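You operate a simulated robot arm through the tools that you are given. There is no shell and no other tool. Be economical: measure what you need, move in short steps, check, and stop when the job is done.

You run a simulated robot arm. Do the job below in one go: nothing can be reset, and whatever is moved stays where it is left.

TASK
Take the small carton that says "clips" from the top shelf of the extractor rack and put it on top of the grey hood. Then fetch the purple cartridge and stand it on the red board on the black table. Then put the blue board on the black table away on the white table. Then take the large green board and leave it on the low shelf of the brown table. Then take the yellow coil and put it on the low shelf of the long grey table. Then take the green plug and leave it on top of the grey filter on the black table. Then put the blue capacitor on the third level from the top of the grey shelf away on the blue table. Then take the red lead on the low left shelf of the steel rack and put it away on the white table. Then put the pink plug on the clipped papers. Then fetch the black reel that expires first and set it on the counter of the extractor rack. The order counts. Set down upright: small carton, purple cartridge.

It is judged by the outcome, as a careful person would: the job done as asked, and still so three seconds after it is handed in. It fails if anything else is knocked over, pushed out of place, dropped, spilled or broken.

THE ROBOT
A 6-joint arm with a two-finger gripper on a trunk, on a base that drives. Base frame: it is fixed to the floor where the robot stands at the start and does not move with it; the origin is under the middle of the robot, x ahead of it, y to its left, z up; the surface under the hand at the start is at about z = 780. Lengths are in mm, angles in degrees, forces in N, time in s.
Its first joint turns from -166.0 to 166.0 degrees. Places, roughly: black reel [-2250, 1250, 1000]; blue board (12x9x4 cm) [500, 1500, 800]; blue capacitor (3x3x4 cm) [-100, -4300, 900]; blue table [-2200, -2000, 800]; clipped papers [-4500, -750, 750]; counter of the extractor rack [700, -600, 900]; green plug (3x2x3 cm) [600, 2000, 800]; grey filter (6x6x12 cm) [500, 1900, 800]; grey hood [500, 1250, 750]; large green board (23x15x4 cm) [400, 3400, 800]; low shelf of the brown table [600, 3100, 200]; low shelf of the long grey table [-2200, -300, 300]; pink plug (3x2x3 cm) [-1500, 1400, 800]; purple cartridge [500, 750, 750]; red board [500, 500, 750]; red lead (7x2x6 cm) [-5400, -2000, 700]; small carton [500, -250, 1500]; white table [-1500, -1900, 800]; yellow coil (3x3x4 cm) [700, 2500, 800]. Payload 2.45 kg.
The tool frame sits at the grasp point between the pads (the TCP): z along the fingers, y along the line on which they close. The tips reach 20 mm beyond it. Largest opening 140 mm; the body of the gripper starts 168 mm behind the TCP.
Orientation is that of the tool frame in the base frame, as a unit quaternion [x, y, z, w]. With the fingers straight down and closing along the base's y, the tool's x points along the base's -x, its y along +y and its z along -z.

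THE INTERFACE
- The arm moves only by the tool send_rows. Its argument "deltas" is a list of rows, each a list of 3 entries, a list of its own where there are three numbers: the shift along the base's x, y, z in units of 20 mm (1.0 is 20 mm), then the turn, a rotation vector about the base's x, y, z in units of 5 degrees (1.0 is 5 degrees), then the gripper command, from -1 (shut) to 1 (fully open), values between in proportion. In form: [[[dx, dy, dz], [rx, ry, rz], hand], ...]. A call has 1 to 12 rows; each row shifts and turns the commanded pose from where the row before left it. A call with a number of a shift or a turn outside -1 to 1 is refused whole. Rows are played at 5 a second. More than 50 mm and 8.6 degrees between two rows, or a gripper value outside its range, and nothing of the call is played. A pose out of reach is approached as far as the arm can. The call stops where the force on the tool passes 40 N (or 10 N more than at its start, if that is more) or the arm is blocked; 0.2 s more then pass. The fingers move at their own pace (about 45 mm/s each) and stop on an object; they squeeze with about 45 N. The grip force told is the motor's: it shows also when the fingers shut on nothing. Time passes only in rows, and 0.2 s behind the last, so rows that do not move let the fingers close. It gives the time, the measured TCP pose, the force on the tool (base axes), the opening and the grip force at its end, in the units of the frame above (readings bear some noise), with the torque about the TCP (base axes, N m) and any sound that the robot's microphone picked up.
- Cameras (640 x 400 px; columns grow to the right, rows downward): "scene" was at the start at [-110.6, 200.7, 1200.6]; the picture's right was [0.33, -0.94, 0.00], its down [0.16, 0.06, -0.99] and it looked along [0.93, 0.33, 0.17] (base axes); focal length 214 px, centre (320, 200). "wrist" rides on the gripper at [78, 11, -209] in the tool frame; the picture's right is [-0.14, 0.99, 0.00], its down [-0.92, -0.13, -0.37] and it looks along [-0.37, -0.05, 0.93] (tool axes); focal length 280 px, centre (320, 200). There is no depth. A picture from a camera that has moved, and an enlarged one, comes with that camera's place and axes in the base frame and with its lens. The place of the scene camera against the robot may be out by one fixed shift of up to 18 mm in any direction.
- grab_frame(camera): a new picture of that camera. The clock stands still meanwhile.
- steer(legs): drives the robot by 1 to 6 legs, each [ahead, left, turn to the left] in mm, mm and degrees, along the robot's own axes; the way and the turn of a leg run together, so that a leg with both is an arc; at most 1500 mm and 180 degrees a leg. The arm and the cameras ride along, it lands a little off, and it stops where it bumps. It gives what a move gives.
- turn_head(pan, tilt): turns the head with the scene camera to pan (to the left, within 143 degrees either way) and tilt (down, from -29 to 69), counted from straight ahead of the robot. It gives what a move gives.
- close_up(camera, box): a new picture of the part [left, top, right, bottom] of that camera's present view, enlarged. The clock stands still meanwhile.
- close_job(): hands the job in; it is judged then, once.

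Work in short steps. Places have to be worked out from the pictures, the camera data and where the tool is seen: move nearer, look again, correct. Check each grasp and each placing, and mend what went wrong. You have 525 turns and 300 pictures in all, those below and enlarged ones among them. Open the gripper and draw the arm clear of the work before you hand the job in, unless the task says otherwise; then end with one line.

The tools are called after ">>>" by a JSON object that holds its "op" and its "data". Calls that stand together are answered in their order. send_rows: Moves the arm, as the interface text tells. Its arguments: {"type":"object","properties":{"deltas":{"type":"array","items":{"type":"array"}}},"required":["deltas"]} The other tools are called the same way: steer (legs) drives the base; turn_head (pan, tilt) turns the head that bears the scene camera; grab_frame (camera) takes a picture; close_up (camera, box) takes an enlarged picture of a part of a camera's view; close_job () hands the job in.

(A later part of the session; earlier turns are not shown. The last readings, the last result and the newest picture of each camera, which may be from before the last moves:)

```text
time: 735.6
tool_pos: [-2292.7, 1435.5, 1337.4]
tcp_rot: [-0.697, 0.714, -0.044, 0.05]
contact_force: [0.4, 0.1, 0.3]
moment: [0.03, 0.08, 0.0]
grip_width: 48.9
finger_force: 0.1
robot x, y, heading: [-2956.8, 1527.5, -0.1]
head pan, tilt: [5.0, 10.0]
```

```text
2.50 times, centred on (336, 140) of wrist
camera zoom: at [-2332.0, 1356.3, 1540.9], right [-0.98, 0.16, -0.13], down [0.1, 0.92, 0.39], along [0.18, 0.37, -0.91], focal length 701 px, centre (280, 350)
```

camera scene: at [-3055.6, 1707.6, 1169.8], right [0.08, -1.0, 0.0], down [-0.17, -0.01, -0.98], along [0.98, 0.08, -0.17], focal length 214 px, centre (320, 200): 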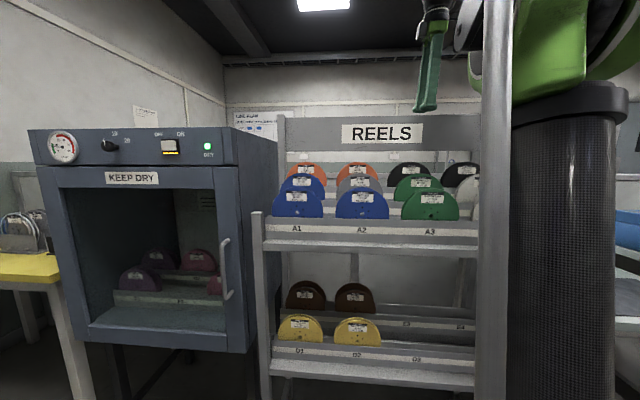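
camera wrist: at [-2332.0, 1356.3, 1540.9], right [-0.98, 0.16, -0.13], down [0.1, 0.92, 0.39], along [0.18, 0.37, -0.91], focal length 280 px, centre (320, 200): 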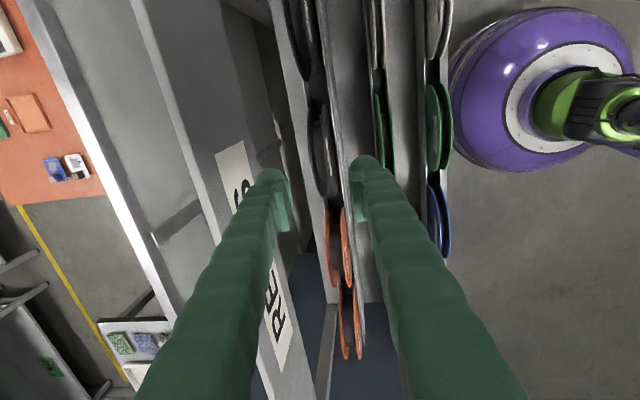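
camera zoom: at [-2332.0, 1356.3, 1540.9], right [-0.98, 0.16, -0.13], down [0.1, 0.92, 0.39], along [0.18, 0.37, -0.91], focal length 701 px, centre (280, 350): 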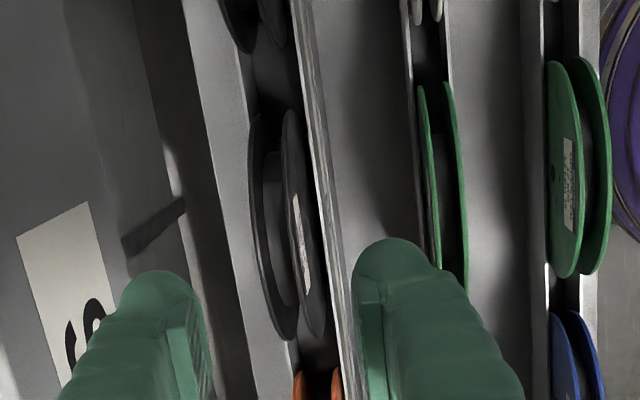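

The view matches: reel mid-plane x≈-2268, y≈1449, ~25 mm thick. I shift over it and descend partway.

>>> {"op": "send_rows", "data": {"deltas": [[[0.6, 0.35, -0.5], [0, 0, 0], -0.3], [[0.65, 0.35, -0.5], [0, 0, 0], -0.3], [[0, 0, -1], [0, 0, 0], -0.3], [[0, 0, -1], [0, 0, 0], -0.3], [[0, 0, -1], [0, 0, 0], -0.3], [[0, 0, -1], [0, 0, 0], -0.3], [[0, 0, -1], [0, 0, 0], -0.3], [[0, 0, -1], [0, 0, 0], -0.3]]}}

>>> {"op": "grab_frame", "data": {"camera": "wrist"}}

>>> {"op": "grab_frame", "data": {"camera": "scene"}}

```text
time: 737.4
tool_pos: [-2269.8, 1449.9, 1199.7]
tcp_rot: [-0.698, 0.713, -0.044, 0.051]
contact_force: [-0.1, 0.1, -0.1]
moment: [0.01, 0.04, -0.02]
grip_width: 49.0
finger_force: 0.1
robot x, y, heading: [-2957.7, 1524.6, -0.3]
head pan, tilt: [5.0, 10.0]
```

```text
77 pictures are left
camera wrist: at [-2307.6, 1370.4, 1401.6], right [-0.98, 0.16, -0.13], down [0.1, 0.91, 0.39], along [0.18, 0.37, -0.91], focal length 280 px, centre (320, 200)
```

wrist: 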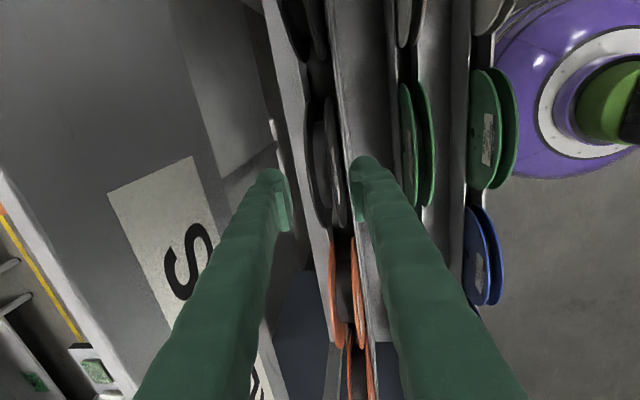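

```text
76 pictures are left
camera scene: at [-3055.9, 1707.6, 1169.8], right [0.08, -1.0, 0.0], down [-0.17, -0.01, -0.98], along [0.98, 0.08, -0.17], focal length 214 px, centre (320, 200)
```

scene: 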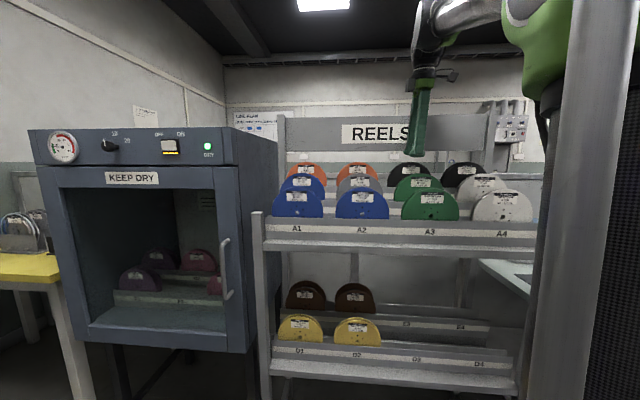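

Well aligned. Descend to straddle the rim and check.

>>> {"op": "send_rows", "data": {"deltas": [[[0.1, -0.1, -1], [0, 0, 0], -0.3], [[0, 0, -1], [0, 0, 0], -0.3], [[0, 0, -1], [0, 0, 0], -0.3], [[0, 0, -0.5], [0, 0, 0], -0.3]]}}

>>> {"op": "grab_frame", "data": {"camera": "wrist"}}

```text
time: 738.4
tool_pos: [-2266.3, 1447.3, 1128.6]
tcp_rot: [-0.697, 0.714, -0.044, 0.051]
contact_force: [-0.4, 0.2, -0.4]
moment: [-0.02, -0.05, 0.0]
grip_width: 49.3
finger_force: 0.0
robot x, y, heading: [-2960.0, 1528.9, 0.2]
head pan, tilt: [5.0, 10.0]
```

```text
75 pictures are left
camera wrist: at [-2305.5, 1368.8, 1331.7], right [-0.98, 0.16, -0.13], down [0.1, 0.91, 0.39], along [0.18, 0.37, -0.91], focal length 280 px, centre (320, 200)
```

wrist: 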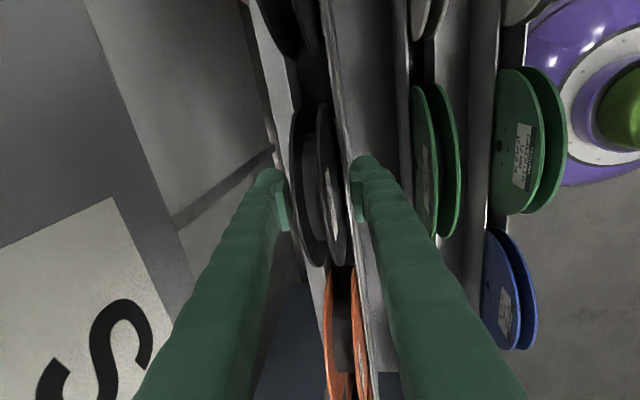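

Fingers straddle the reel. Close gently.

>>> {"op": "send_rows", "data": {"deltas": [[[0, 0, 0], [0, 0, 0], -0.5], [[0, 0, 0], [0, 0, 0], -0.7], [[0, 0, 0], [0, 0, 0], -1], [[0, 0, 0], [0, 0, 0], -1]]}}

>>> {"op": "grab_frame", "data": {"camera": "wrist"}}

```text
time: 739.4
tool_pos: [-2267.0, 1447.3, 1127.9]
tcp_rot: [-0.697, 0.714, -0.045, 0.051]
contact_force: [-5.3, 0.5, -2.8]
moment: [-0.1, 0.74, 0.16]
grip_width: 21.6
finger_force: 43.7
robot x, y, heading: [-2959.9, 1527.6, -0.1]
head pan, tilt: [5.0, 10.0]
```

```text
74 pictures are left
camera wrist: at [-2305.7, 1368.8, 1332.0], right [-0.98, 0.16, -0.13], down [0.1, 0.91, 0.39], along [0.18, 0.37, -0.91], focal length 280 px, centre (320, 200)
```

wrist: 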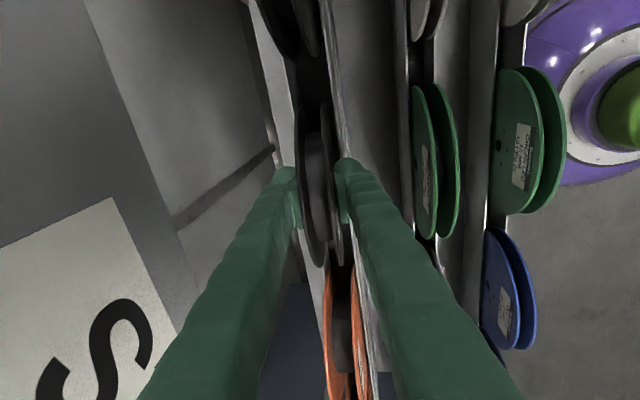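

Gripped (21.6 mm). Lift straight up stepwise.

>>> {"op": "send_rows", "data": {"deltas": [[[0, 0, 0.4], [0, 0, 0], -1], [[0, 0, 0.6], [0, 0, 0], -1], [[0, 0, 1], [0, 0, 0], -1], [[0, 0, 1], [0, 0, 0], -1]]}}

>>> {"op": "grab_frame", "data": {"camera": "wrist"}}

>>> {"op": "close_up", "data": {"camera": "scene", "box": [340, 100, 500, 230]}}

```text
time: 740.4
tool_pos: [-2266.4, 1447.3, 1188.3]
tcp_rot: [-0.697, 0.714, -0.044, 0.05]
contact_force: [-3.8, 0.3, -2.0]
moment: [0.03, 0.49, 0.08]
grip_width: 21.8
finger_force: 45.4
robot x, y, heading: [-2959.1, 1525.4, -0.2]
head pan, tilt: [5.0, 10.0]
```

```text
73 pictures are left
camera wrist: at [-2306.1, 1368.6, 1391.6], right [-0.98, 0.16, -0.13], down [0.1, 0.91, 0.39], along [0.18, 0.37, -0.91], focal length 280 px, centre (320, 200)
```

wrist: 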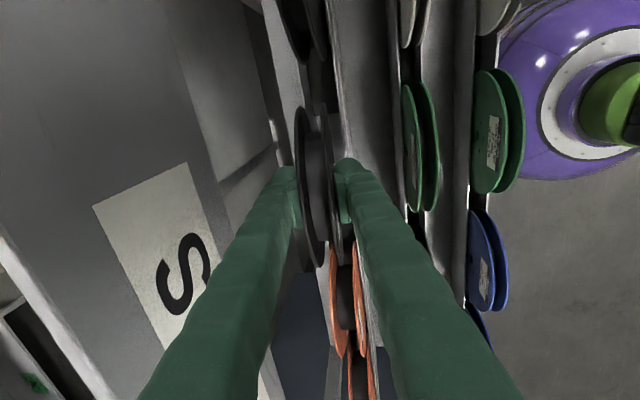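

```text
3.08 times, centred on (420, 165) of scene
camera zoom: at [-3056.0, 1707.6, 1169.8], right [0.08, -1.0, 0.0], down [-0.17, -0.01, -0.98], along [0.98, 0.08, -0.17], focal length 660 px, centre (12, 308)
```

zoom: 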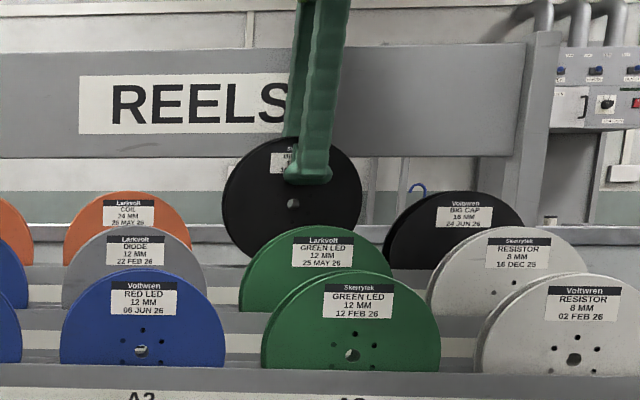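

>>> {"op": "send_rows", "data": {"deltas": [[[0, 0, 1], [0, 0, 0], -1], [[0, 0, 1], [0, 0, 0], -1], [[0, 0, 1], [0, 0, 0], -1], [[0, 0, 1], [0, 0, 0], -1], [[0, 0, 1], [0, 0, 0], -1], [[0, 0, 1], [0, 0, 0], -1]]}}

>>> {"op": "close_up", "data": {"camera": "scene", "box": [340, 60, 500, 220]}}

```text
time: 741.8
tool_pos: [-2265.4, 1447.4, 1308.7]
tcp_rot: [-0.698, 0.713, -0.045, 0.051]
contact_force: [-0.1, 0.2, -1.6]
moment: [-0.05, -0.02, 0.02]
grip_width: 21.9
finger_force: 44.8
robot x, y, heading: [-2957.1, 1526.5, -0.4]
head pan, tilt: [5.0, 10.0]
```

```text
2.50 times, centred on (420, 140) of scene
camera zoom: at [-3055.9, 1707.6, 1169.8], right [0.08, -1.0, 0.0], down [-0.17, -0.01, -0.98], along [0.98, 0.08, -0.17], focal length 536 px, centre (70, 350)
```

zoom: 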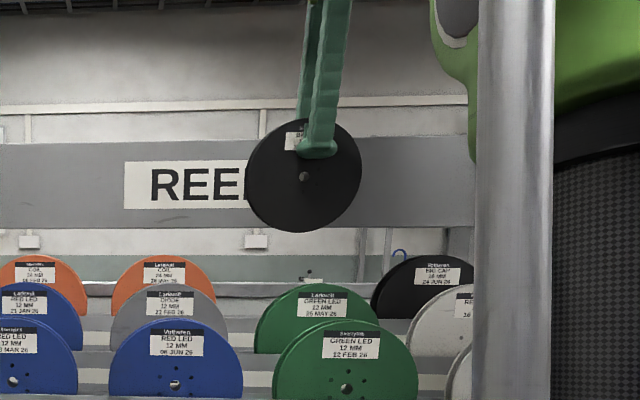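

Clear of the rack. I retract over the front reels, back off slightly and drive the route to the extractor rack (heading stays 0).

>>> {"op": "send_rows", "data": {"deltas": [[[-1, 0, 0], [0, 0, 0], -1], [[-1, 0, 0], [0, 0, 0], -1], [[-1, 0, 0], [0, 0, 0], -1], [[-1, 0, 0], [0, 0, 0], -1], [[-1, 0, 0], [0, 0, 0], -1], [[-1, 0, 0], [0, 0, 0], -1], [[-1, 0, 0], [0, 0, 0], -1], [[-1, 0, 0], [0, 0, 0], -1], [[-1, 0, 0], [0, 0, 0], -1], [[-1, 0, 0], [0, 0, 0], -1], [[-1, 0, 0], [0, 0, 0], -1]]}}

>>> {"op": "steer", "data": {"legs": [[-100, 0, 0.4], [0, -1500, 0], [0, -1500, 0], [0, -1500, 0], [0, -280, 0]]}}

>>> {"op": "grab_frame", "data": {"camera": "wrist"}}

```text
time: 744.2
tool_pos: [-2485.4, 1447.9, 1307.0]
tcp_rot: [-0.697, 0.714, -0.044, 0.052]
contact_force: [0.6, 0.1, -1.3]
moment: [-0.02, 0.06, -0.01]
grip_width: 21.6
finger_force: 44.7
robot x, y, heading: [-2960.1, 1526.4, 0.1]
head pan, tilt: [5.0, 10.0]
```

```text
time: 768.0
tool_pos: [-2501.0, -3316.3, 1306.1]
tcp_rot: [0.707, -0.704, 0.043, -0.052]
contact_force: [-0.9, 0.3, -1.9]
moment: [-0.03, 0.01, -0.03]
grip_width: 21.6
finger_force: 45.2
robot x, y, heading: [-2974.2, -3249.9, 1.2]
head pan, tilt: [5.0, 10.0]
```

```text
70 pictures are left
camera wrist: at [-2537.4, -3398.1, 1510.8], right [-0.98, 0.14, -0.13], down [0.07, 0.92, 0.39], along [0.17, 0.37, -0.91], focal length 280 px, centre (320, 200)
```

wrist: 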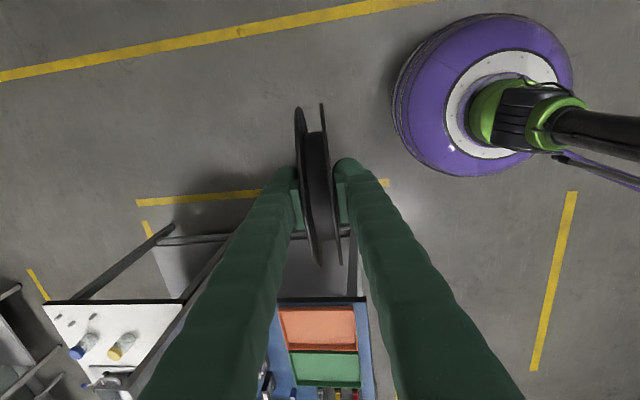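

>>> {"op": "steer", "data": {"legs": [[0, 0, -1.2], [1500, 0, 0], [1050, 0, 0], [0, 1500, 0], [0, 1150, 0]]}}

>>> {"op": "turn_head", "data": {"pan": 0, "tilt": 10}}

>>> {"op": "grab_frame", "data": {"camera": "scene"}}

```text
time: 793.2
tool_pos: [25.5, -654.5, 1306.2]
tcp_rot: [-0.701, 0.71, -0.044, 0.05]
contact_force: [0.6, 0.6, -0.5]
moment: [0.01, 0.03, 0.01]
grip_width: 21.6
finger_force: 45.3
robot x, y, heading: [-448.3, -580.3, 0.5]
head pan, tilt: [5.0, 10.0]
```

```text
time: 793.9
tool_pos: [27.1, -655.3, 1307.2]
tcp_rot: [-0.7, 0.711, -0.045, 0.051]
contact_force: [0.1, 0.0, -1.4]
moment: [-0.03, 0.01, 0.02]
grip_width: 21.8
finger_force: 45.0
robot x, y, heading: [-443.8, -581.8, 0.5]
head pan, tilt: [0.0, 10.0]
```

```text
69 pictures are left
camera scene: at [-545.0, -408.4, 1169.8], right [0.01, -1.0, 0.0], down [-0.17, 0.0, -0.98], along [0.98, 0.01, -0.17], focal length 214 px, centre (320, 200)
```

scene: 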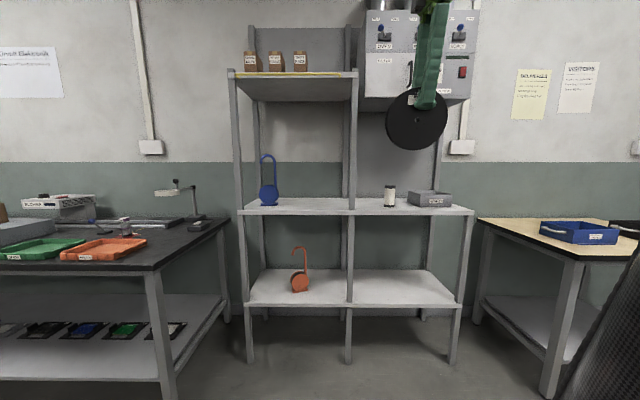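

Plan: lay the reel flat so it rests on the counter with the fingers just in front of the counter edge, then push it in. I now pitch the hand toward horizontal in free space while lowering.

>>> {"op": "send_rows", "data": {"deltas": [[[0.5, 0, -1], [0, -1, 0], -1], [[0.5, 0, -1], [0, -1, 0], -1], [[0.5, 0, -1], [0, -1, 0], -1], [[0.5, 0, -1], [0, -1, 0], -1], [[0.5, 0, -1], [0, -1, 0], -1], [[0.5, 0, -1], [0, -1, 0], -1], [[0.5, 0, -1], [0, -1, 0], -1], [[0.5, 0, -1], [0, -1, 0], -1], [[0.5, 0, -1], [0, -1, 0], -1], [[0.5, 0, -1], [0, -1, 0], -1], [[0.5, 0, -1], [0, -1, 0], -1], [[0.5, 0, -1], [0, -1, 0], -1]]}}

>>> {"op": "send_rows", "data": {"deltas": [[[0, 0, -1], [0, -1, 0], -1], [[0, 0, -1], [0, -1, 0], -1], [[0, 0, -1], [0, -1, 0], -1], [[0, 0, -1], [0, -1, 0], -1], [[0, 0, 0], [0, -0.6, 0], -1]]}}

>>> {"op": "grab_frame", "data": {"camera": "scene"}}

>>> {"op": "grab_frame", "data": {"camera": "wrist"}}

```text
time: 795.8
tool_pos: [189.9, -662.3, 1184.4]
tcp_rot: [0.646, -0.64, 0.286, -0.303]
contact_force: [0.2, -0.3, -1.3]
moment: [-0.03, 0.0, -0.01]
grip_width: 21.6
finger_force: 45.2
robot x, y, heading: [-444.3, -578.9, 0.5]
head pan, tilt: [0.0, 10.0]
stopped in row 9: the arm was blocked; the commanded pose is now the measured one
```

```text
time: 796.9
tool_pos: [263.8, -663.5, 1139.7]
tcp_rot: [0.593, -0.566, 0.392, -0.418]
contact_force: [0.5, 0.5, -0.8]
moment: [0.02, 0.06, 0.01]
grip_width: 21.8
finger_force: 44.9
robot x, y, heading: [-445.5, -580.9, 0.3]
head pan, tilt: [0.0, 10.0]
stopped in row 5: the arm was blocked; the commanded pose is now the measured one
```

```text
68 pictures are left
camera scene: at [-545.7, -400.1, 1172.8], right [0.1, -1.0, 0.0], down [-0.14, -0.01, -0.99], along [0.99, 0.1, -0.14], focal length 214 px, centre (320, 200)
```

scene: 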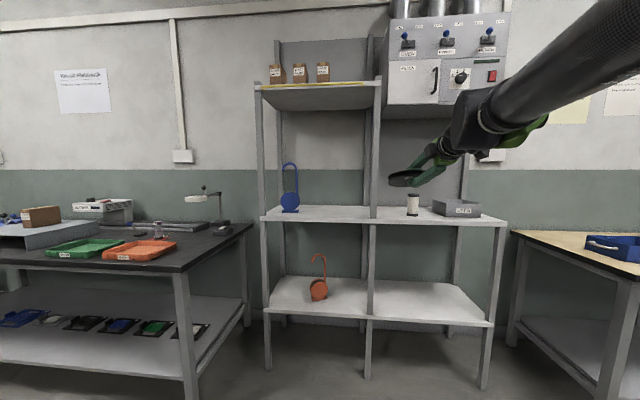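

```text
67 pictures are left
camera wrist: at [69.8, -752.2, 1199.4], right [-0.35, 0.13, -0.93], down [-0.35, 0.9, 0.25], along [0.87, 0.41, -0.27], focal length 280 px, centre (320, 200)
```

wrist: 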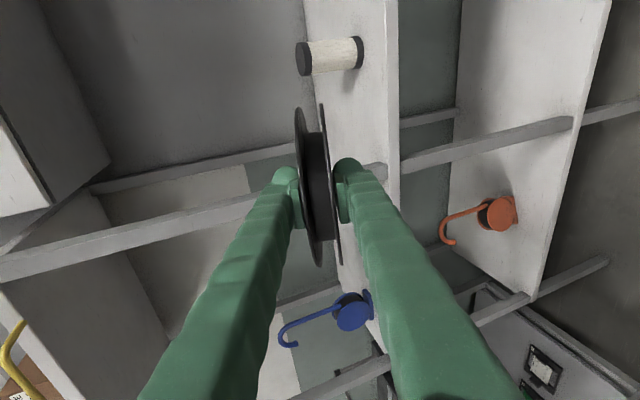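

The tool is now 20° below horizontal; the arm was blocked (probably near its own head). I back off 300 mm, shift left to the free bay, and try levelling with the arm more extended.

>>> {"op": "steer", "data": {"legs": [[-300, 290, 0]]}}

>>> {"op": "send_rows", "data": {"deltas": [[[1, 0, -0.5], [0, 0, 0], -1], [[1, 0, -0.5], [0, 0, 0], -1], [[1, 0, -0.5], [0, 0, 0], -1], [[1, 0, -0.5], [0, 0, 0], -1], [[1, 0, -0.5], [0, 0, 0], -1], [[1, 0, -0.5], [0, 0, 0], -1], [[1, 0, -0.5], [0, 0, 0], -1], [[1, 0, -0.5], [0, 0, 0], -1], [[1, 0, -0.5], [0, 0, 0], -1], [[1, 0, -0.5], [0, 0, 0], -1]]}}

>>> {"op": "send_rows", "data": {"deltas": [[[0, 0, 0], [0, -1, 0], -1], [[0, 0, 0], [0, -1, 0], -1], [[0, 0, 0], [0, -1, 0], -1], [[0, 0, 0], [0, -0.9, 0], -1]]}}

>>> {"op": "grab_frame", "data": {"camera": "scene"}}

```text
time: 799.5
tool_pos: [-38.0, -378.2, 1140.0]
tcp_rot: [0.591, -0.567, 0.393, -0.418]
contact_force: [-0.1, -0.8, -1.7]
moment: [-0.02, 0.03, 0.01]
grip_width: 21.6
finger_force: 44.9
robot x, y, heading: [-749.3, -294.6, 0.1]
head pan, tilt: [0.0, 10.0]
```

```text
time: 801.7
tool_pos: [161.8, -376.6, 1039.9]
tcp_rot: [0.591, -0.567, 0.393, -0.418]
contact_force: [-0.4, -0.3, -1.6]
moment: [-0.02, 0.06, -0.05]
grip_width: 21.7
finger_force: 45.3
robot x, y, heading: [-749.0, -292.6, 0.4]
head pan, tilt: [0.0, 10.0]
```

```text
time: 802.7
tool_pos: [161.3, -375.9, 1040.1]
tcp_rot: [0.519, -0.495, 0.483, -0.503]
contact_force: [-0.4, 0.1, -1.4]
moment: [-0.04, 0.04, -0.01]
grip_width: 21.6
finger_force: 44.9
robot x, y, heading: [-747.9, -290.3, 0.1]
head pan, tilt: [0.0, 10.0]
```

```text
66 pictures are left
camera scene: at [-847.2, -119.6, 1169.8], right [0.01, -1.0, 0.0], down [-0.17, 0.0, -0.98], along [0.98, 0.01, -0.17], focal length 214 px, centre (320, 200)
```

scene: 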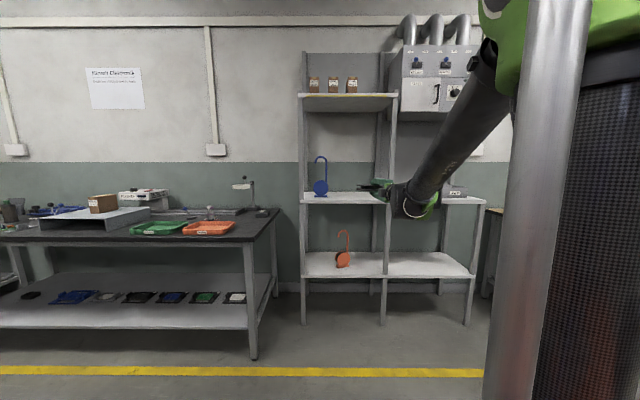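

The reel is now flat. I lower to z≈930 and look at the counter height with the wrist camera as reference.

>>> {"op": "send_rows", "data": {"deltas": [[[0, 0, -1], [0, 0, 0], -1], [[0, 0, -1], [0, 0, 0], -1], [[0, 0, -1], [0, 0, 0], -1], [[0, 0, -1], [0, 0, 0], -1], [[0, 0, -1], [0, 0, 0], -1]]}}

>>> {"op": "grab_frame", "data": {"camera": "wrist"}}

>>> {"op": "close_up", "data": {"camera": "scene", "box": [290, 140, 490, 240]}}

```text
time: 803.9
tool_pos: [161.7, -374.8, 939.5]
tcp_rot: [0.52, -0.495, 0.482, -0.503]
contact_force: [-0.4, 0.0, -1.2]
moment: [0.0, 0.04, -0.02]
grip_width: 21.4
finger_force: 45.1
robot x, y, heading: [-751.0, -289.6, 0.0]
head pan, tilt: [0.0, 10.0]
```

```text
65 pictures are left
camera wrist: at [-42.5, -462.0, 934.3], right [-0.04, 0.13, -0.99], down [-0.41, 0.9, 0.14], along [0.91, 0.41, 0.02], focal length 280 px, centre (320, 200)
```

wrist: 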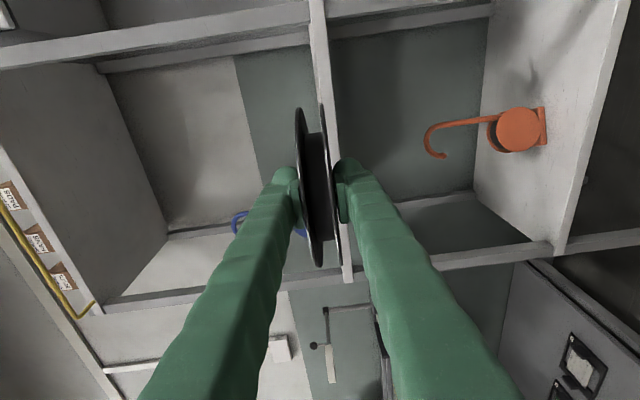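

```text
3.20 times, centred on (390, 190) of scene
camera zoom: at [-847.3, -119.6, 1169.8], right [0.01, -1.0, 0.0], down [-0.17, 0.0, -0.98], along [0.98, 0.01, -0.17], focal length 686 px, centre (96, 232)
```

zoom: 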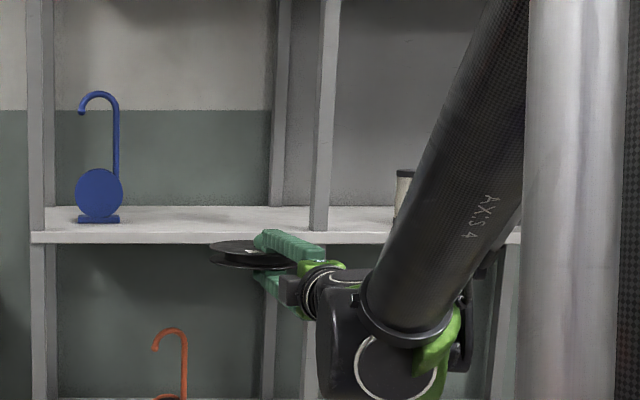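

Counter front appears at x≈520–600, top z≈905. I raise slightly and drive forward in steps, checking by camera.

>>> {"op": "send_rows", "data": {"deltas": [[[0, 0, 1], [0, 0, 0], -1], [[0, 0, 0.5], [0, 0, 0], -1]]}}

>>> {"op": "steer", "data": {"legs": [[270, 0, 0]]}}

>>> {"op": "turn_head", "data": {"pan": -15, "tilt": 20}}

>>> {"op": "grab_frame", "data": {"camera": "scene"}}

>>> {"op": "grab_frame", "data": {"camera": "wrist"}}

```text
time: 804.5
tool_pos: [162.6, -375.5, 970.3]
tcp_rot: [0.52, -0.494, 0.482, -0.503]
contact_force: [0.3, 0.7, -1.7]
moment: [0.02, 0.02, 0.03]
grip_width: 21.8
finger_force: 45.2
robot x, y, heading: [-749.6, -292.1, 0.2]
head pan, tilt: [0.0, 10.0]
```

```text
time: 806.4
tool_pos: [432.2, -373.2, 970.3]
tcp_rot: [0.519, -0.495, 0.482, -0.503]
contact_force: [-0.3, 1.0, -0.4]
moment: [-0.02, 0.04, -0.02]
grip_width: 21.4
finger_force: 45.0
robot x, y, heading: [-479.6, -290.1, 0.4]
head pan, tilt: [0.0, 10.0]
```

```text
time: 807.2
tool_pos: [431.7, -372.2, 970.8]
tcp_rot: [0.52, -0.495, 0.481, -0.503]
contact_force: [0.3, -1.2, -1.1]
moment: [0.0, 0.06, -0.01]
grip_width: 21.4
finger_force: 45.3
robot x, y, heading: [-477.0, -289.1, 0.4]
head pan, tilt: [-15.0, 20.0]
```

```text
63 pictures are left
camera scene: at [-580.5, -142.1, 1153.5], right [-0.25, -0.97, 0.0], down [-0.33, 0.09, -0.94], along [0.91, -0.24, -0.34], focal length 214 px, centre (320, 200)
```

scene: 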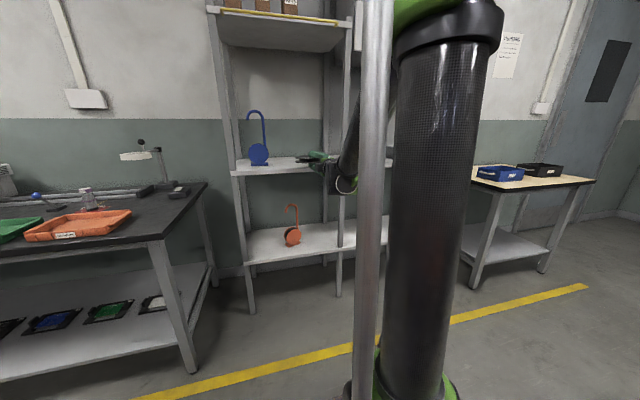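

```text
62 pictures are left
camera wrist: at [227.7, -460.4, 964.6], right [-0.04, 0.13, -0.99], down [-0.41, 0.9, 0.14], along [0.91, 0.41, 0.02], focal length 280 px, centre (320, 200)
```

wrist: 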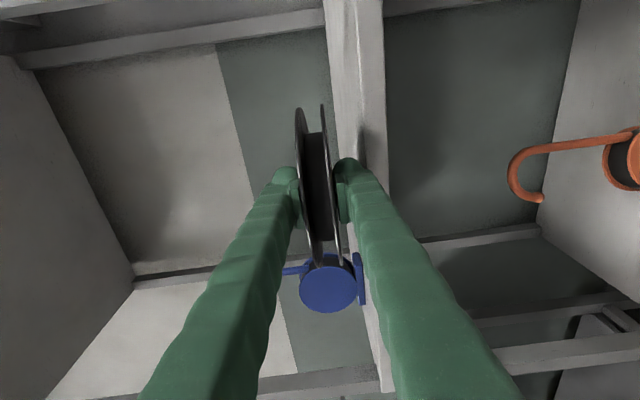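

Counter edge estimated x≈505, top z≈920. I advance so the fingertips stay just in front of the edge (TCP x≈470), then lower finely.

>>> {"op": "send_rows", "data": {"deltas": [[[1, 0, 0], [0, 0, 0], -1], [[0.9, 0, -0.4], [0, 0, 0], -1], [[0, 0, -0.4], [0, 0, 0], -1], [[0, 0, -0.25], [0, 0, 0], -1]]}}

>>> {"op": "grab_frame", "data": {"camera": "wrist"}}

>>> {"op": "close_up", "data": {"camera": "scene", "box": [230, 120, 390, 220]}}

```text
time: 808.2
tool_pos: [469.7, -373.9, 949.4]
tcp_rot: [0.52, -0.495, 0.482, -0.503]
contact_force: [-0.5, -0.1, -1.9]
moment: [0.02, 0.03, -0.01]
grip_width: 21.6
finger_force: 44.7
robot x, y, heading: [-476.5, -291.2, 0.3]
head pan, tilt: [-15.0, 20.0]
```

```text
61 pictures are left
camera wrist: at [265.9, -460.1, 943.4], right [-0.04, 0.13, -0.99], down [-0.41, 0.9, 0.14], along [0.91, 0.41, 0.02], focal length 280 px, centre (320, 200)
```

wrist: 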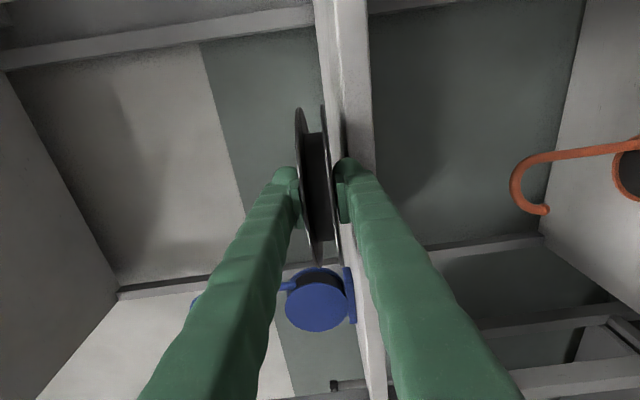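

```text
4.00 times, centred on (310, 170) of scene
camera zoom: at [-580.5, -142.2, 1153.5], right [-0.25, -0.97, 0.0], down [-0.33, 0.09, -0.94], along [0.91, -0.24, -0.34], focal length 858 px, centre (360, 320)
```

zoom: 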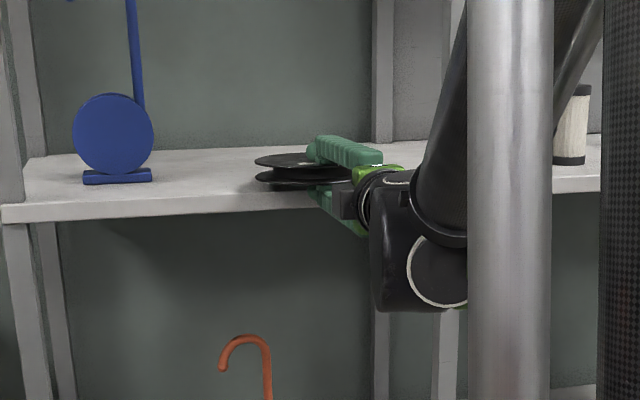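

>>> {"op": "send_rows", "data": {"deltas": [[[0, 0, -0.2], [0, 0, 0], -1], [[0, 0, -0.15], [0, 0, 0], -1], [[0, 0, -0.15], [0, 0, 0], -1], [[0, 0, -0.15], [0, 0, 0], -1]]}}

>>> {"op": "send_rows", "data": {"deltas": [[[0, 0, -0.12], [0, 0, 0], -1], [[0, 0, -0.12], [0, 0, 0], -1], [[0, 0, -0.12], [0, 0, 0], -1], [[0, 0, -0.12], [0, 0, 0], -1], [[0, 0, -0.12], [0, 0, 0], -1]]}}

```text
time: 809.2
tool_pos: [469.9, -374.5, 936.6]
tcp_rot: [0.52, -0.495, 0.482, -0.503]
contact_force: [0.9, 0.0, 1.6]
moment: [0.05, -0.24, -0.01]
grip_width: 21.7
finger_force: 45.1
robot x, y, heading: [-477.6, -292.5, 0.3]
head pan, tilt: [-15.0, 20.0]
```

```text
time: 810.2
tool_pos: [468.7, -373.4, 931.3]
tcp_rot: [0.518, -0.496, 0.482, -0.504]
contact_force: [-7.3, 1.4, 28.1]
moment: [0.06, -1.08, 0.06]
grip_width: 22.0
finger_force: 44.6
robot x, y, heading: [-481.5, -289.6, 0.3]
head pan, tilt: [-15.0, 20.0]
stopped in row 4: the force on the tool passed its limit at 43 N (the readings are from after the stop); the commanded pose is now the measured one
```

The reel bears on the counter (edge at x≈507). I ease up, move 10 mm further in, set down lightly and release.

>>> {"op": "send_rows", "data": {"deltas": [[[0, 0, 0.25], [0, 0, 0], -1], [[0.5, 0, 0], [0, 0, 0], -1], [[0, 0, -0.15], [0, 0, 0], -1]]}}

```text
time: 811.0
tool_pos: [479.7, -372.7, 931.4]
tcp_rot: [0.518, -0.496, 0.482, -0.503]
contact_force: [3.8, -0.1, 19.5]
moment: [0.14, -0.6, -0.04]
grip_width: 21.6
finger_force: 44.8
robot x, y, heading: [-480.1, -287.8, 0.2]
head pan, tilt: [-15.0, 20.0]
```

>>> {"op": "send_rows", "data": {"deltas": [[[0, 0, 0.05], [0, 0, 0], -0.65], [[0, 0, 0], [0, 0, 0], -0.5], [[0, 0, 0], [0, 0, 0], -0.35], [[0, 0, 0], [0, 0, 0], -0.35]]}}

>>> {"op": "grab_frame", "data": {"camera": "wrist"}}

>>> {"op": "close_up", "data": {"camera": "scene", "box": [230, 120, 390, 220]}}

```text
time: 812.0
tool_pos: [481.0, -374.2, 931.7]
tcp_rot: [0.519, -0.495, 0.482, -0.503]
contact_force: [0.7, -0.6, 0.0]
moment: [0.01, -0.02, 0.01]
grip_width: 45.6
finger_force: 0.0
robot x, y, heading: [-481.0, -289.0, 0.3]
head pan, tilt: [-15.0, 20.0]
```

```text
59 pictures are left
camera wrist: at [275.9, -460.4, 925.6], right [-0.04, 0.13, -0.99], down [-0.41, 0.9, 0.14], along [0.91, 0.41, 0.02], focal length 280 px, centre (320, 200)
```

wrist: 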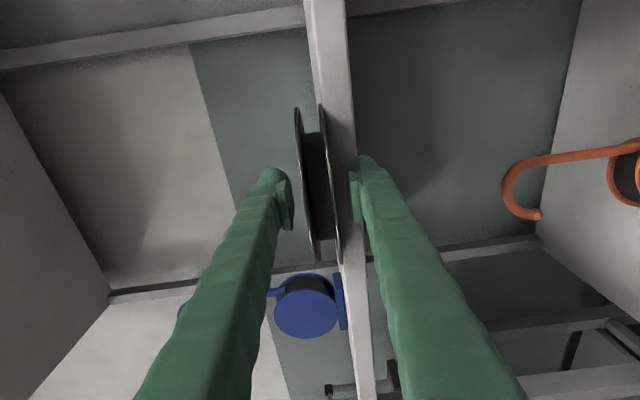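

```text
4.00 times, centred on (310, 170) of scene
camera zoom: at [-580.5, -142.2, 1153.5], right [-0.25, -0.97, 0.0], down [-0.33, 0.09, -0.94], along [0.91, -0.24, -0.34], focal length 858 px, centre (360, 320)
```

zoom: 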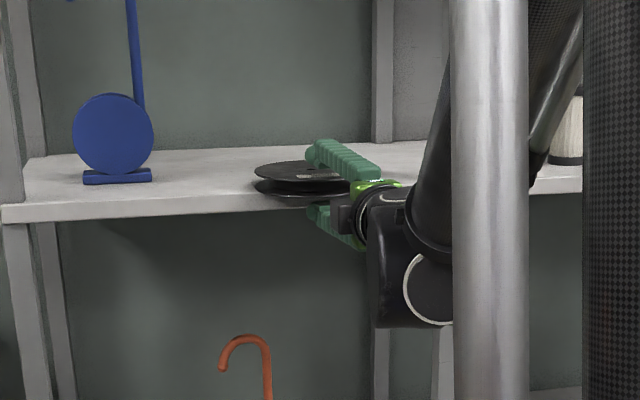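

The reel lies flat, overhanging ~45 mm. I withdraw, close the fingers, and raise to push it further in.

>>> {"op": "send_rows", "data": {"deltas": [[[-1, 0, 0], [0, 0, 0], -0.35], [[-1, 0, 0], [0, 0, 0], -0.35], [[-1, 0, 0], [0, 0, 0], -0.35], [[-1, 0, 0], [0, 0, 0], -0.35], [[-0.5, 0, 0.7], [0, 0, 0], -1], [[0, 0, 0.7], [0, 0, 0], -1], [[0, 0, 0], [0, 0, 0], -1], [[0, 0, 0], [0, 0, 0], -1]]}}

>>> {"op": "grab_frame", "data": {"camera": "wrist"}}

>>> {"op": "close_up", "data": {"camera": "scene", "box": [230, 120, 390, 220]}}

```text
time: 813.8
tool_pos: [389.2, -373.5, 959.2]
tcp_rot: [0.519, -0.496, 0.482, -0.503]
contact_force: [0.8, 0.0, 0.4]
moment: [-0.06, -0.01, 0.04]
grip_width: 0.0
finger_force: 29.5
robot x, y, heading: [-481.3, -291.1, 0.3]
head pan, tilt: [-15.0, 20.0]
```

```text
57 pictures are left
camera wrist: at [185.6, -460.1, 953.9], right [-0.04, 0.13, -0.99], down [-0.4, 0.9, 0.14], along [0.91, 0.41, 0.02], focal length 280 px, centre (320, 200)
```

wrist: 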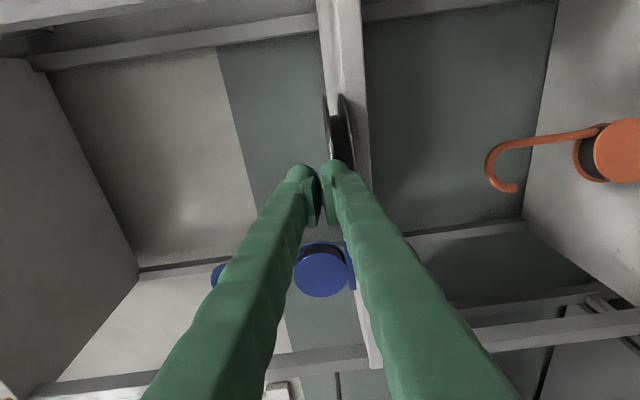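

```text
4.00 times, centred on (310, 170) of scene
camera zoom: at [-580.6, -142.2, 1153.5], right [-0.25, -0.97, 0.0], down [-0.33, 0.09, -0.94], along [0.91, -0.24, -0.34], focal length 858 px, centre (360, 320)
```

zoom: 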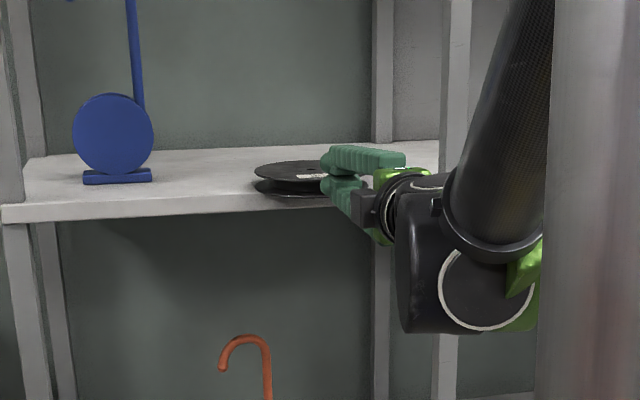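

>>> {"op": "send_rows", "data": {"deltas": [[[1, 0, -0.1], [0, 0, 0], -1], [[0.5, 0, 0], [0, 0, 0], -1], [[0.5, 0, 0], [0, 0, 0], -1], [[0.4, 0, 0], [0, 0, 0], -1], [[0.4, 0, 0], [0, 0, 0], -1], [[0.4, 0, 0], [0, 0, 0], -1], [[0.4, 0, 0], [0, 0, 0], -1], [[0.4, 0, 0], [0, 0, 0], -1], [[0.4, 0, 0], [0, 0, 0], -1]]}}

>>> {"op": "close_up", "data": {"camera": "scene", "box": [230, 120, 390, 220]}}

```text
time: 815.8
tool_pos: [478.6, -374.6, 958.6]
tcp_rot: [0.52, -0.495, 0.481, -0.503]
contact_force: [0.1, -0.6, 0.6]
moment: [0.05, 0.0, -0.01]
grip_width: 0.1
finger_force: 28.8
robot x, y, heading: [-479.7, -289.5, 0.6]
head pan, tilt: [-15.0, 20.0]
```

```text
4.00 times, centred on (310, 170) of scene
camera zoom: at [-580.5, -142.2, 1153.5], right [-0.25, -0.97, 0.0], down [-0.33, 0.09, -0.94], along [0.91, -0.24, -0.34], focal length 858 px, centre (360, 320)
```

zoom: 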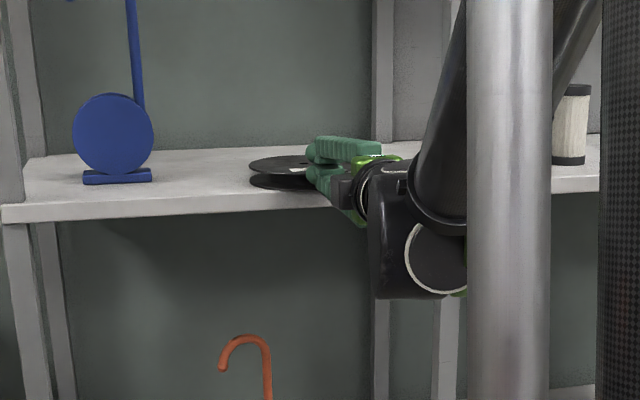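

Pushing works. Continue ~60 mm.

>>> {"op": "send_rows", "data": {"deltas": [[[0.4, 0, 0], [0, 0, 0], -1], [[0.4, 0, 0], [0, 0, 0], -1], [[0.4, 0, 0], [0, 0, 0], -1], [[0.4, 0, 0], [0, 0, 0], -1], [[0.4, 0, 0], [0, 0, 0], -1], [[0.4, 0, 0], [0, 0, 0], -1], [[0.4, 0, 0], [0, 0, 0], -1]]}}

>>> {"op": "close_up", "data": {"camera": "scene", "box": [230, 120, 390, 220]}}

>>> {"op": "grab_frame", "data": {"camera": "wrist"}}

```text
time: 817.4
tool_pos: [535.0, -373.6, 956.5]
tcp_rot: [0.519, -0.496, 0.482, -0.503]
contact_force: [0.4, -0.9, -0.2]
moment: [-0.01, -0.03, 0.0]
grip_width: 0.0
finger_force: 30.1
robot x, y, heading: [-481.1, -285.9, 0.2]
head pan, tilt: [-15.0, 20.0]
```

```text
4.00 times, centred on (310, 170) of scene
camera zoom: at [-580.5, -142.2, 1153.5], right [-0.25, -0.97, 0.0], down [-0.33, 0.09, -0.94], along [0.91, -0.24, -0.34], focal length 858 px, centre (360, 320)
```

zoom: 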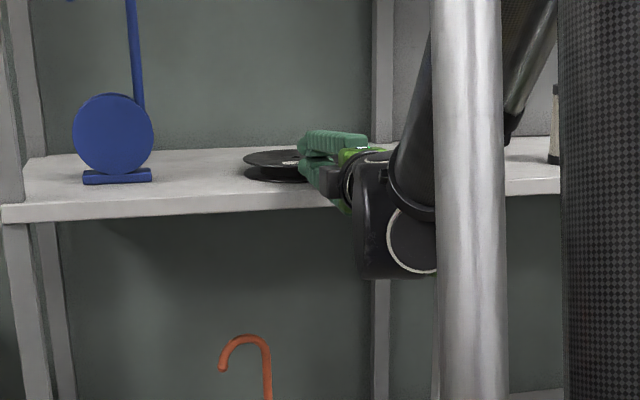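

```text
53 pictures are left
camera wrist: at [330.1, -460.7, 951.7], right [-0.04, 0.13, -0.99], down [-0.41, 0.9, 0.14], along [0.91, 0.41, 0.02], focal length 280 px, centre (320, 200)
```

wrist: 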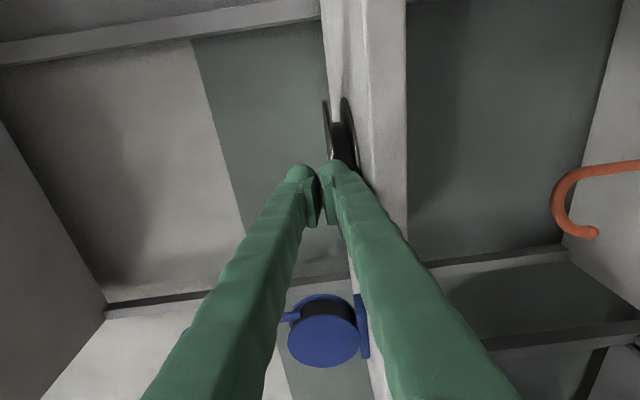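

The reel is fully on the counter. I withdraw, then inspect the hinged yellow rail on the top shelf, which I want to put back up.

>>> {"op": "send_rows", "data": {"deltas": [[[-1, 0, 0], [0, 0, 0], -1], [[-1, 0, 0.2], [0, 0, 0], -1], [[-1, 0, 0.5], [0, 0, 0], -1], [[-1, 0, 0.5], [0, 0, 0], -1], [[-1, 0, 0.5], [0, 0, 0], -1], [[-1, 0, 0.5], [0, 0, 0], -1], [[-1, 0, 0.5], [0, 0, 0], -1], [[-1, 0, 0.5], [0, 0, 0], -1], [[-1, 0, 0.5], [0, 0, 0], -1], [[-1, 0, 0.5], [0, 0, 0], -1], [[-1, 0, 0.5], [0, 0, 0], -1], [[-1, 0, 0.5], [0, 0, 0], -1]]}}

>>> {"op": "turn_head", "data": {"pan": 0, "tilt": -15}}

>>> {"op": "grab_frame", "data": {"camera": "scene"}}

```text
time: 820.0
tool_pos: [293.7, -374.7, 1063.1]
tcp_rot: [0.52, -0.498, 0.48, -0.501]
contact_force: [-0.7, 0.2, -0.4]
moment: [0.02, 0.01, -0.02]
grip_width: 0.0
finger_force: 29.5
robot x, y, heading: [-479.6, -289.1, 0.4]
head pan, tilt: [-15.0, 20.0]
```

```text
time: 821.0
tool_pos: [294.9, -374.5, 1062.7]
tcp_rot: [0.52, -0.498, 0.48, -0.501]
contact_force: [0.4, -0.4, 0.8]
moment: [0.0, -0.03, 0.0]
grip_width: 0.1
finger_force: 29.1
robot x, y, heading: [-481.2, -290.8, 0.4]
head pan, tilt: [0.0, -15.0]
```

```text
52 pictures are left
camera scene: at [-590.2, -118.2, 1208.2], right [0.01, -1.0, 0.0], down [0.26, 0.0, -0.97], along [0.97, 0.01, 0.26], focal length 214 px, centre (320, 200)
```

scene: 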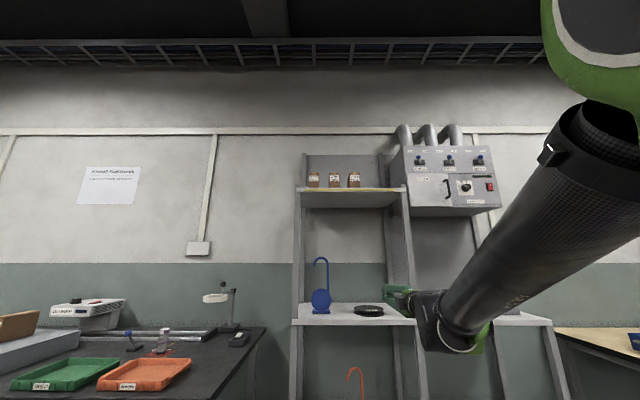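

>>> {"op": "close_up", "data": {"camera": "scene", "box": [288, 160, 416, 220]}}

```text
5.00 times, centred on (352, 190) of scene
camera zoom: at [-590.2, -118.2, 1208.2], right [0.01, -1.0, 0.0], down [0.26, 0.0, -0.97], along [0.97, 0.01, 0.26], focal length 1072 px, centre (160, 250)
```

zoom: 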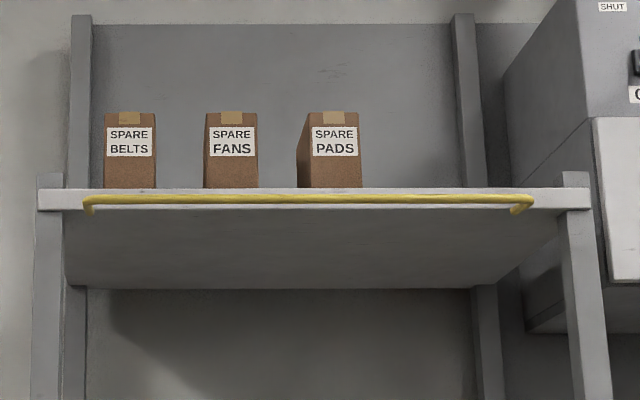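

The rail is swung outward. I'll try to raise it again: move the closed hand up in front of it at the empty right end (y≈-430) and look.

>>> {"op": "send_rows", "data": {"deltas": [[[0, -0.2, 1], [0, 0, 0], -1], [[0, -0.2, 1], [0, 0, 0], -1], [[0, -0.2, 1], [0, 0, 0], -1], [[0, -0.2, 1], [0, 0, 0], -1], [[0, -0.2, 1], [0, 0, 0], -1], [[0, -0.2, 1], [0, 0, 0], -1], [[0, -0.2, 1], [0, 0, 0], -1], [[0, -0.2, 1], [0, 0, 0], -1], [[0, -0.2, 1], [0, 0, 0], -1], [[0, -0.2, 1], [0, 0, 0], -1], [[0, -0.2, 1], [0, 0, 0], -1], [[0, -0.2, 1], [0, 0, 0], -1]]}}

>>> {"op": "send_rows", "data": {"deltas": [[[0, 0, 1], [0, 0, 0], -1], [[0, 0, 1], [0, 0, 0], -1], [[0, 0, 1], [0, 0, 0], -1], [[0, 0, 1], [0, 0, 0], -1], [[0, 0, 1], [0, 0, 0], -1], [[0, 0, 1], [0, 0, 0], -1], [[0, 0, 1], [0, 0, 0], -1]]}}

>>> {"op": "grab_frame", "data": {"camera": "wrist"}}

>>> {"op": "grab_frame", "data": {"camera": "scene"}}

```text
time: 823.6
tool_pos: [294.3, -420.6, 1300.7]
tcp_rot: [0.521, -0.502, 0.476, -0.499]
contact_force: [0.0, 0.2, -0.2]
moment: [0.0, -0.01, 0.01]
grip_width: 0.3
finger_force: 29.6
robot x, y, heading: [-478.9, -289.7, 0.1]
head pan, tilt: [0.0, -15.0]
```

```text
time: 825.2
tool_pos: [293.9, -418.5, 1441.4]
tcp_rot: [0.52, -0.502, 0.478, -0.499]
contact_force: [0.5, -0.2, -0.6]
moment: [-0.02, 0.02, 0.01]
grip_width: 0.0
finger_force: 29.3
robot x, y, heading: [-478.3, -291.8, -0.0]
head pan, tilt: [0.0, -15.0]
```

```text
50 pictures are left
camera wrist: at [90.0, -504.7, 1439.0], right [-0.05, 0.14, -0.99], down [-0.4, 0.9, 0.15], along [0.92, 0.4, 0.01], focal length 280 px, centre (320, 200)
```

wrist: 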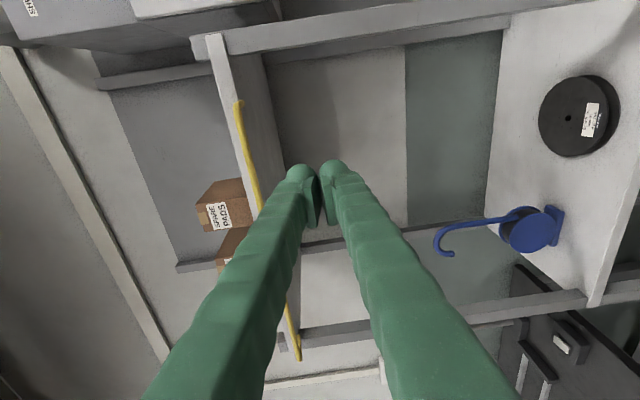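

```text
49 pictures are left
camera scene: at [-590.3, -118.1, 1208.2], right [0.01, -1.0, 0.0], down [0.26, 0.0, -0.97], along [0.97, 0.01, 0.26], focal length 214 px, centre (320, 200)
```

scene: 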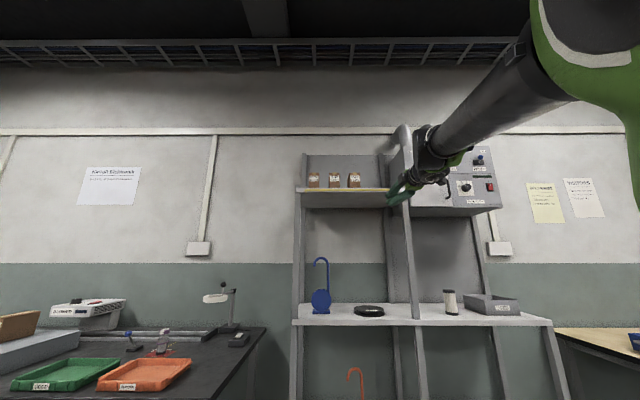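

>>> {"op": "close_up", "data": {"camera": "wrist", "box": [190, 30, 310, 230]}}

```text
2.00 times, centred on (250, 130) of wrist
camera zoom: at [90.0, -504.7, 1439.0], right [-0.05, 0.14, -0.99], down [-0.4, 0.9, 0.15], along [0.92, 0.4, 0.01], focal length 561 px, centre (460, 340)
```

zoom: 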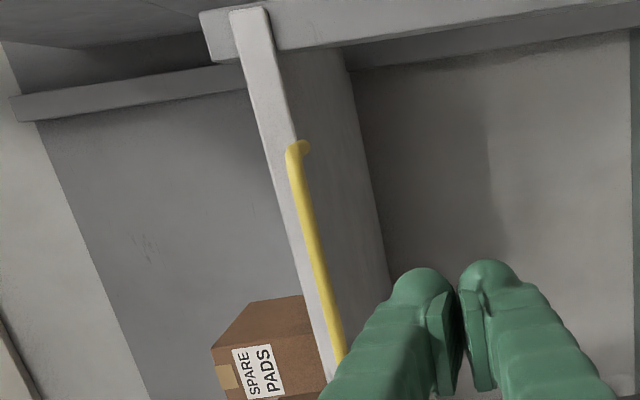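

The rail's pivot is ≈(530,1532) and the bar hangs out horizontally at ≈(480,1532). I'll grip the bar with the hand tilted ~27° down and swing it up. First re-orient and go to the pre-grasp point.

>>> {"op": "send_rows", "data": {"deltas": [[[0.3, 0, 1], [0, 0.9, 0], -0.35], [[0.3, 0, 1], [0, 0.9, 0], -0.35], [[0.3, 0, 1], [0, 0.9, 0], -0.35], [[0.3, 0, 1], [0, 0.9, 0], -0.35], [[0.3, 0, 1], [0, 0.9, 0], -0.35], [[0.3, 0, 1], [0, 0.9, 0], -0.35], [[0.2, 0, 1], [0, 0, 0], -0.35], [[0, 0, 1], [0, 0, 0], -0.35]]}}

>>> {"op": "grab_frame", "data": {"camera": "wrist"}}

```text
time: 827.0
tool_pos: [329.4, -421.2, 1585.8]
tcp_rot: [0.616, -0.599, 0.349, -0.374]
contact_force: [0.4, -0.2, 0.4]
moment: [0.04, 0.0, 0.01]
grip_width: 45.2
finger_force: 0.1
out of reach, approached as far as the arm can: row 8
robot x, y, heading: [-481.4, -287.4, 0.4]
head pan, tilt: [0.0, -15.0]
```

```text
47 pictures are left
camera wrist: at [145.0, -507.5, 1673.1], right [-0.48, 0.13, -0.87], down [-0.3, 0.9, 0.3], along [0.83, 0.41, -0.39], focal length 280 px, centre (320, 200)
```

wrist: 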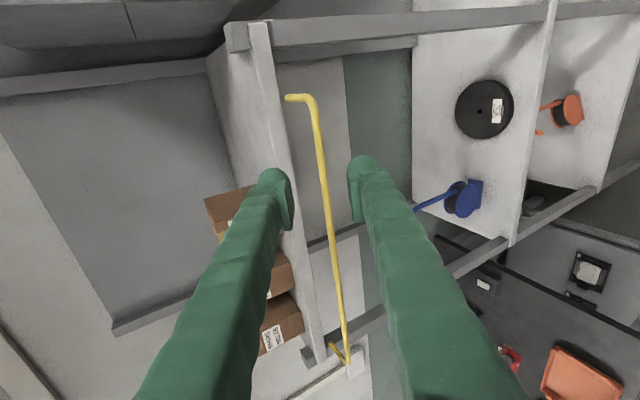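

Two views give the bar at ≈(446,1523), pivot ≈(510,1528), arm ~65 mm. It lies on my tool axis; I advance to straddle it.

>>> {"op": "send_rows", "data": {"deltas": [[[0.88, 0, -0.48], [0, 0, 0], -0.35], [[0.88, 0, -0.48], [0, 0, 0], -0.35], [[0.88, 0, -0.48], [0, 0, 0], -0.35], [[0.88, 0, -0.48], [0, 0, 0], -0.35], [[0.88, 0, -0.48], [0, 0, 0], -0.35]]}}

>>> {"op": "grab_frame", "data": {"camera": "wrist"}}

```text
time: 828.2
tool_pos: [417.1, -418.7, 1538.8]
tcp_rot: [0.617, -0.599, 0.348, -0.373]
contact_force: [0.3, 0.9, -0.3]
moment: [-0.02, 0.01, -0.01]
grip_width: 45.5
finger_force: 0.1
robot x, y, heading: [-479.8, -288.9, 0.5]
head pan, tilt: [0.0, -15.0]
```

```text
46 pictures are left
camera wrist: at [233.1, -506.6, 1626.5], right [-0.48, 0.13, -0.87], down [-0.3, 0.9, 0.31], along [0.82, 0.41, -0.39], focal length 280 px, centre (320, 200)
```

wrist: 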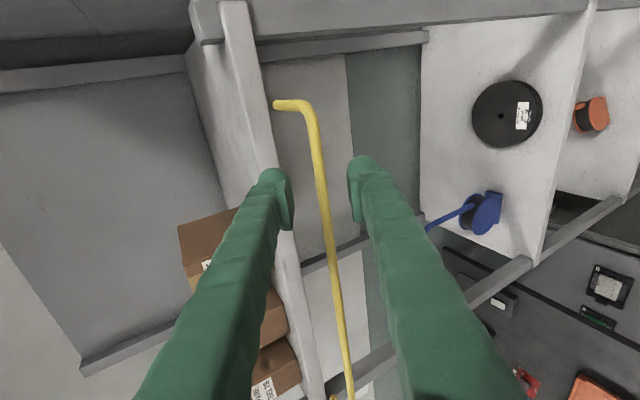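

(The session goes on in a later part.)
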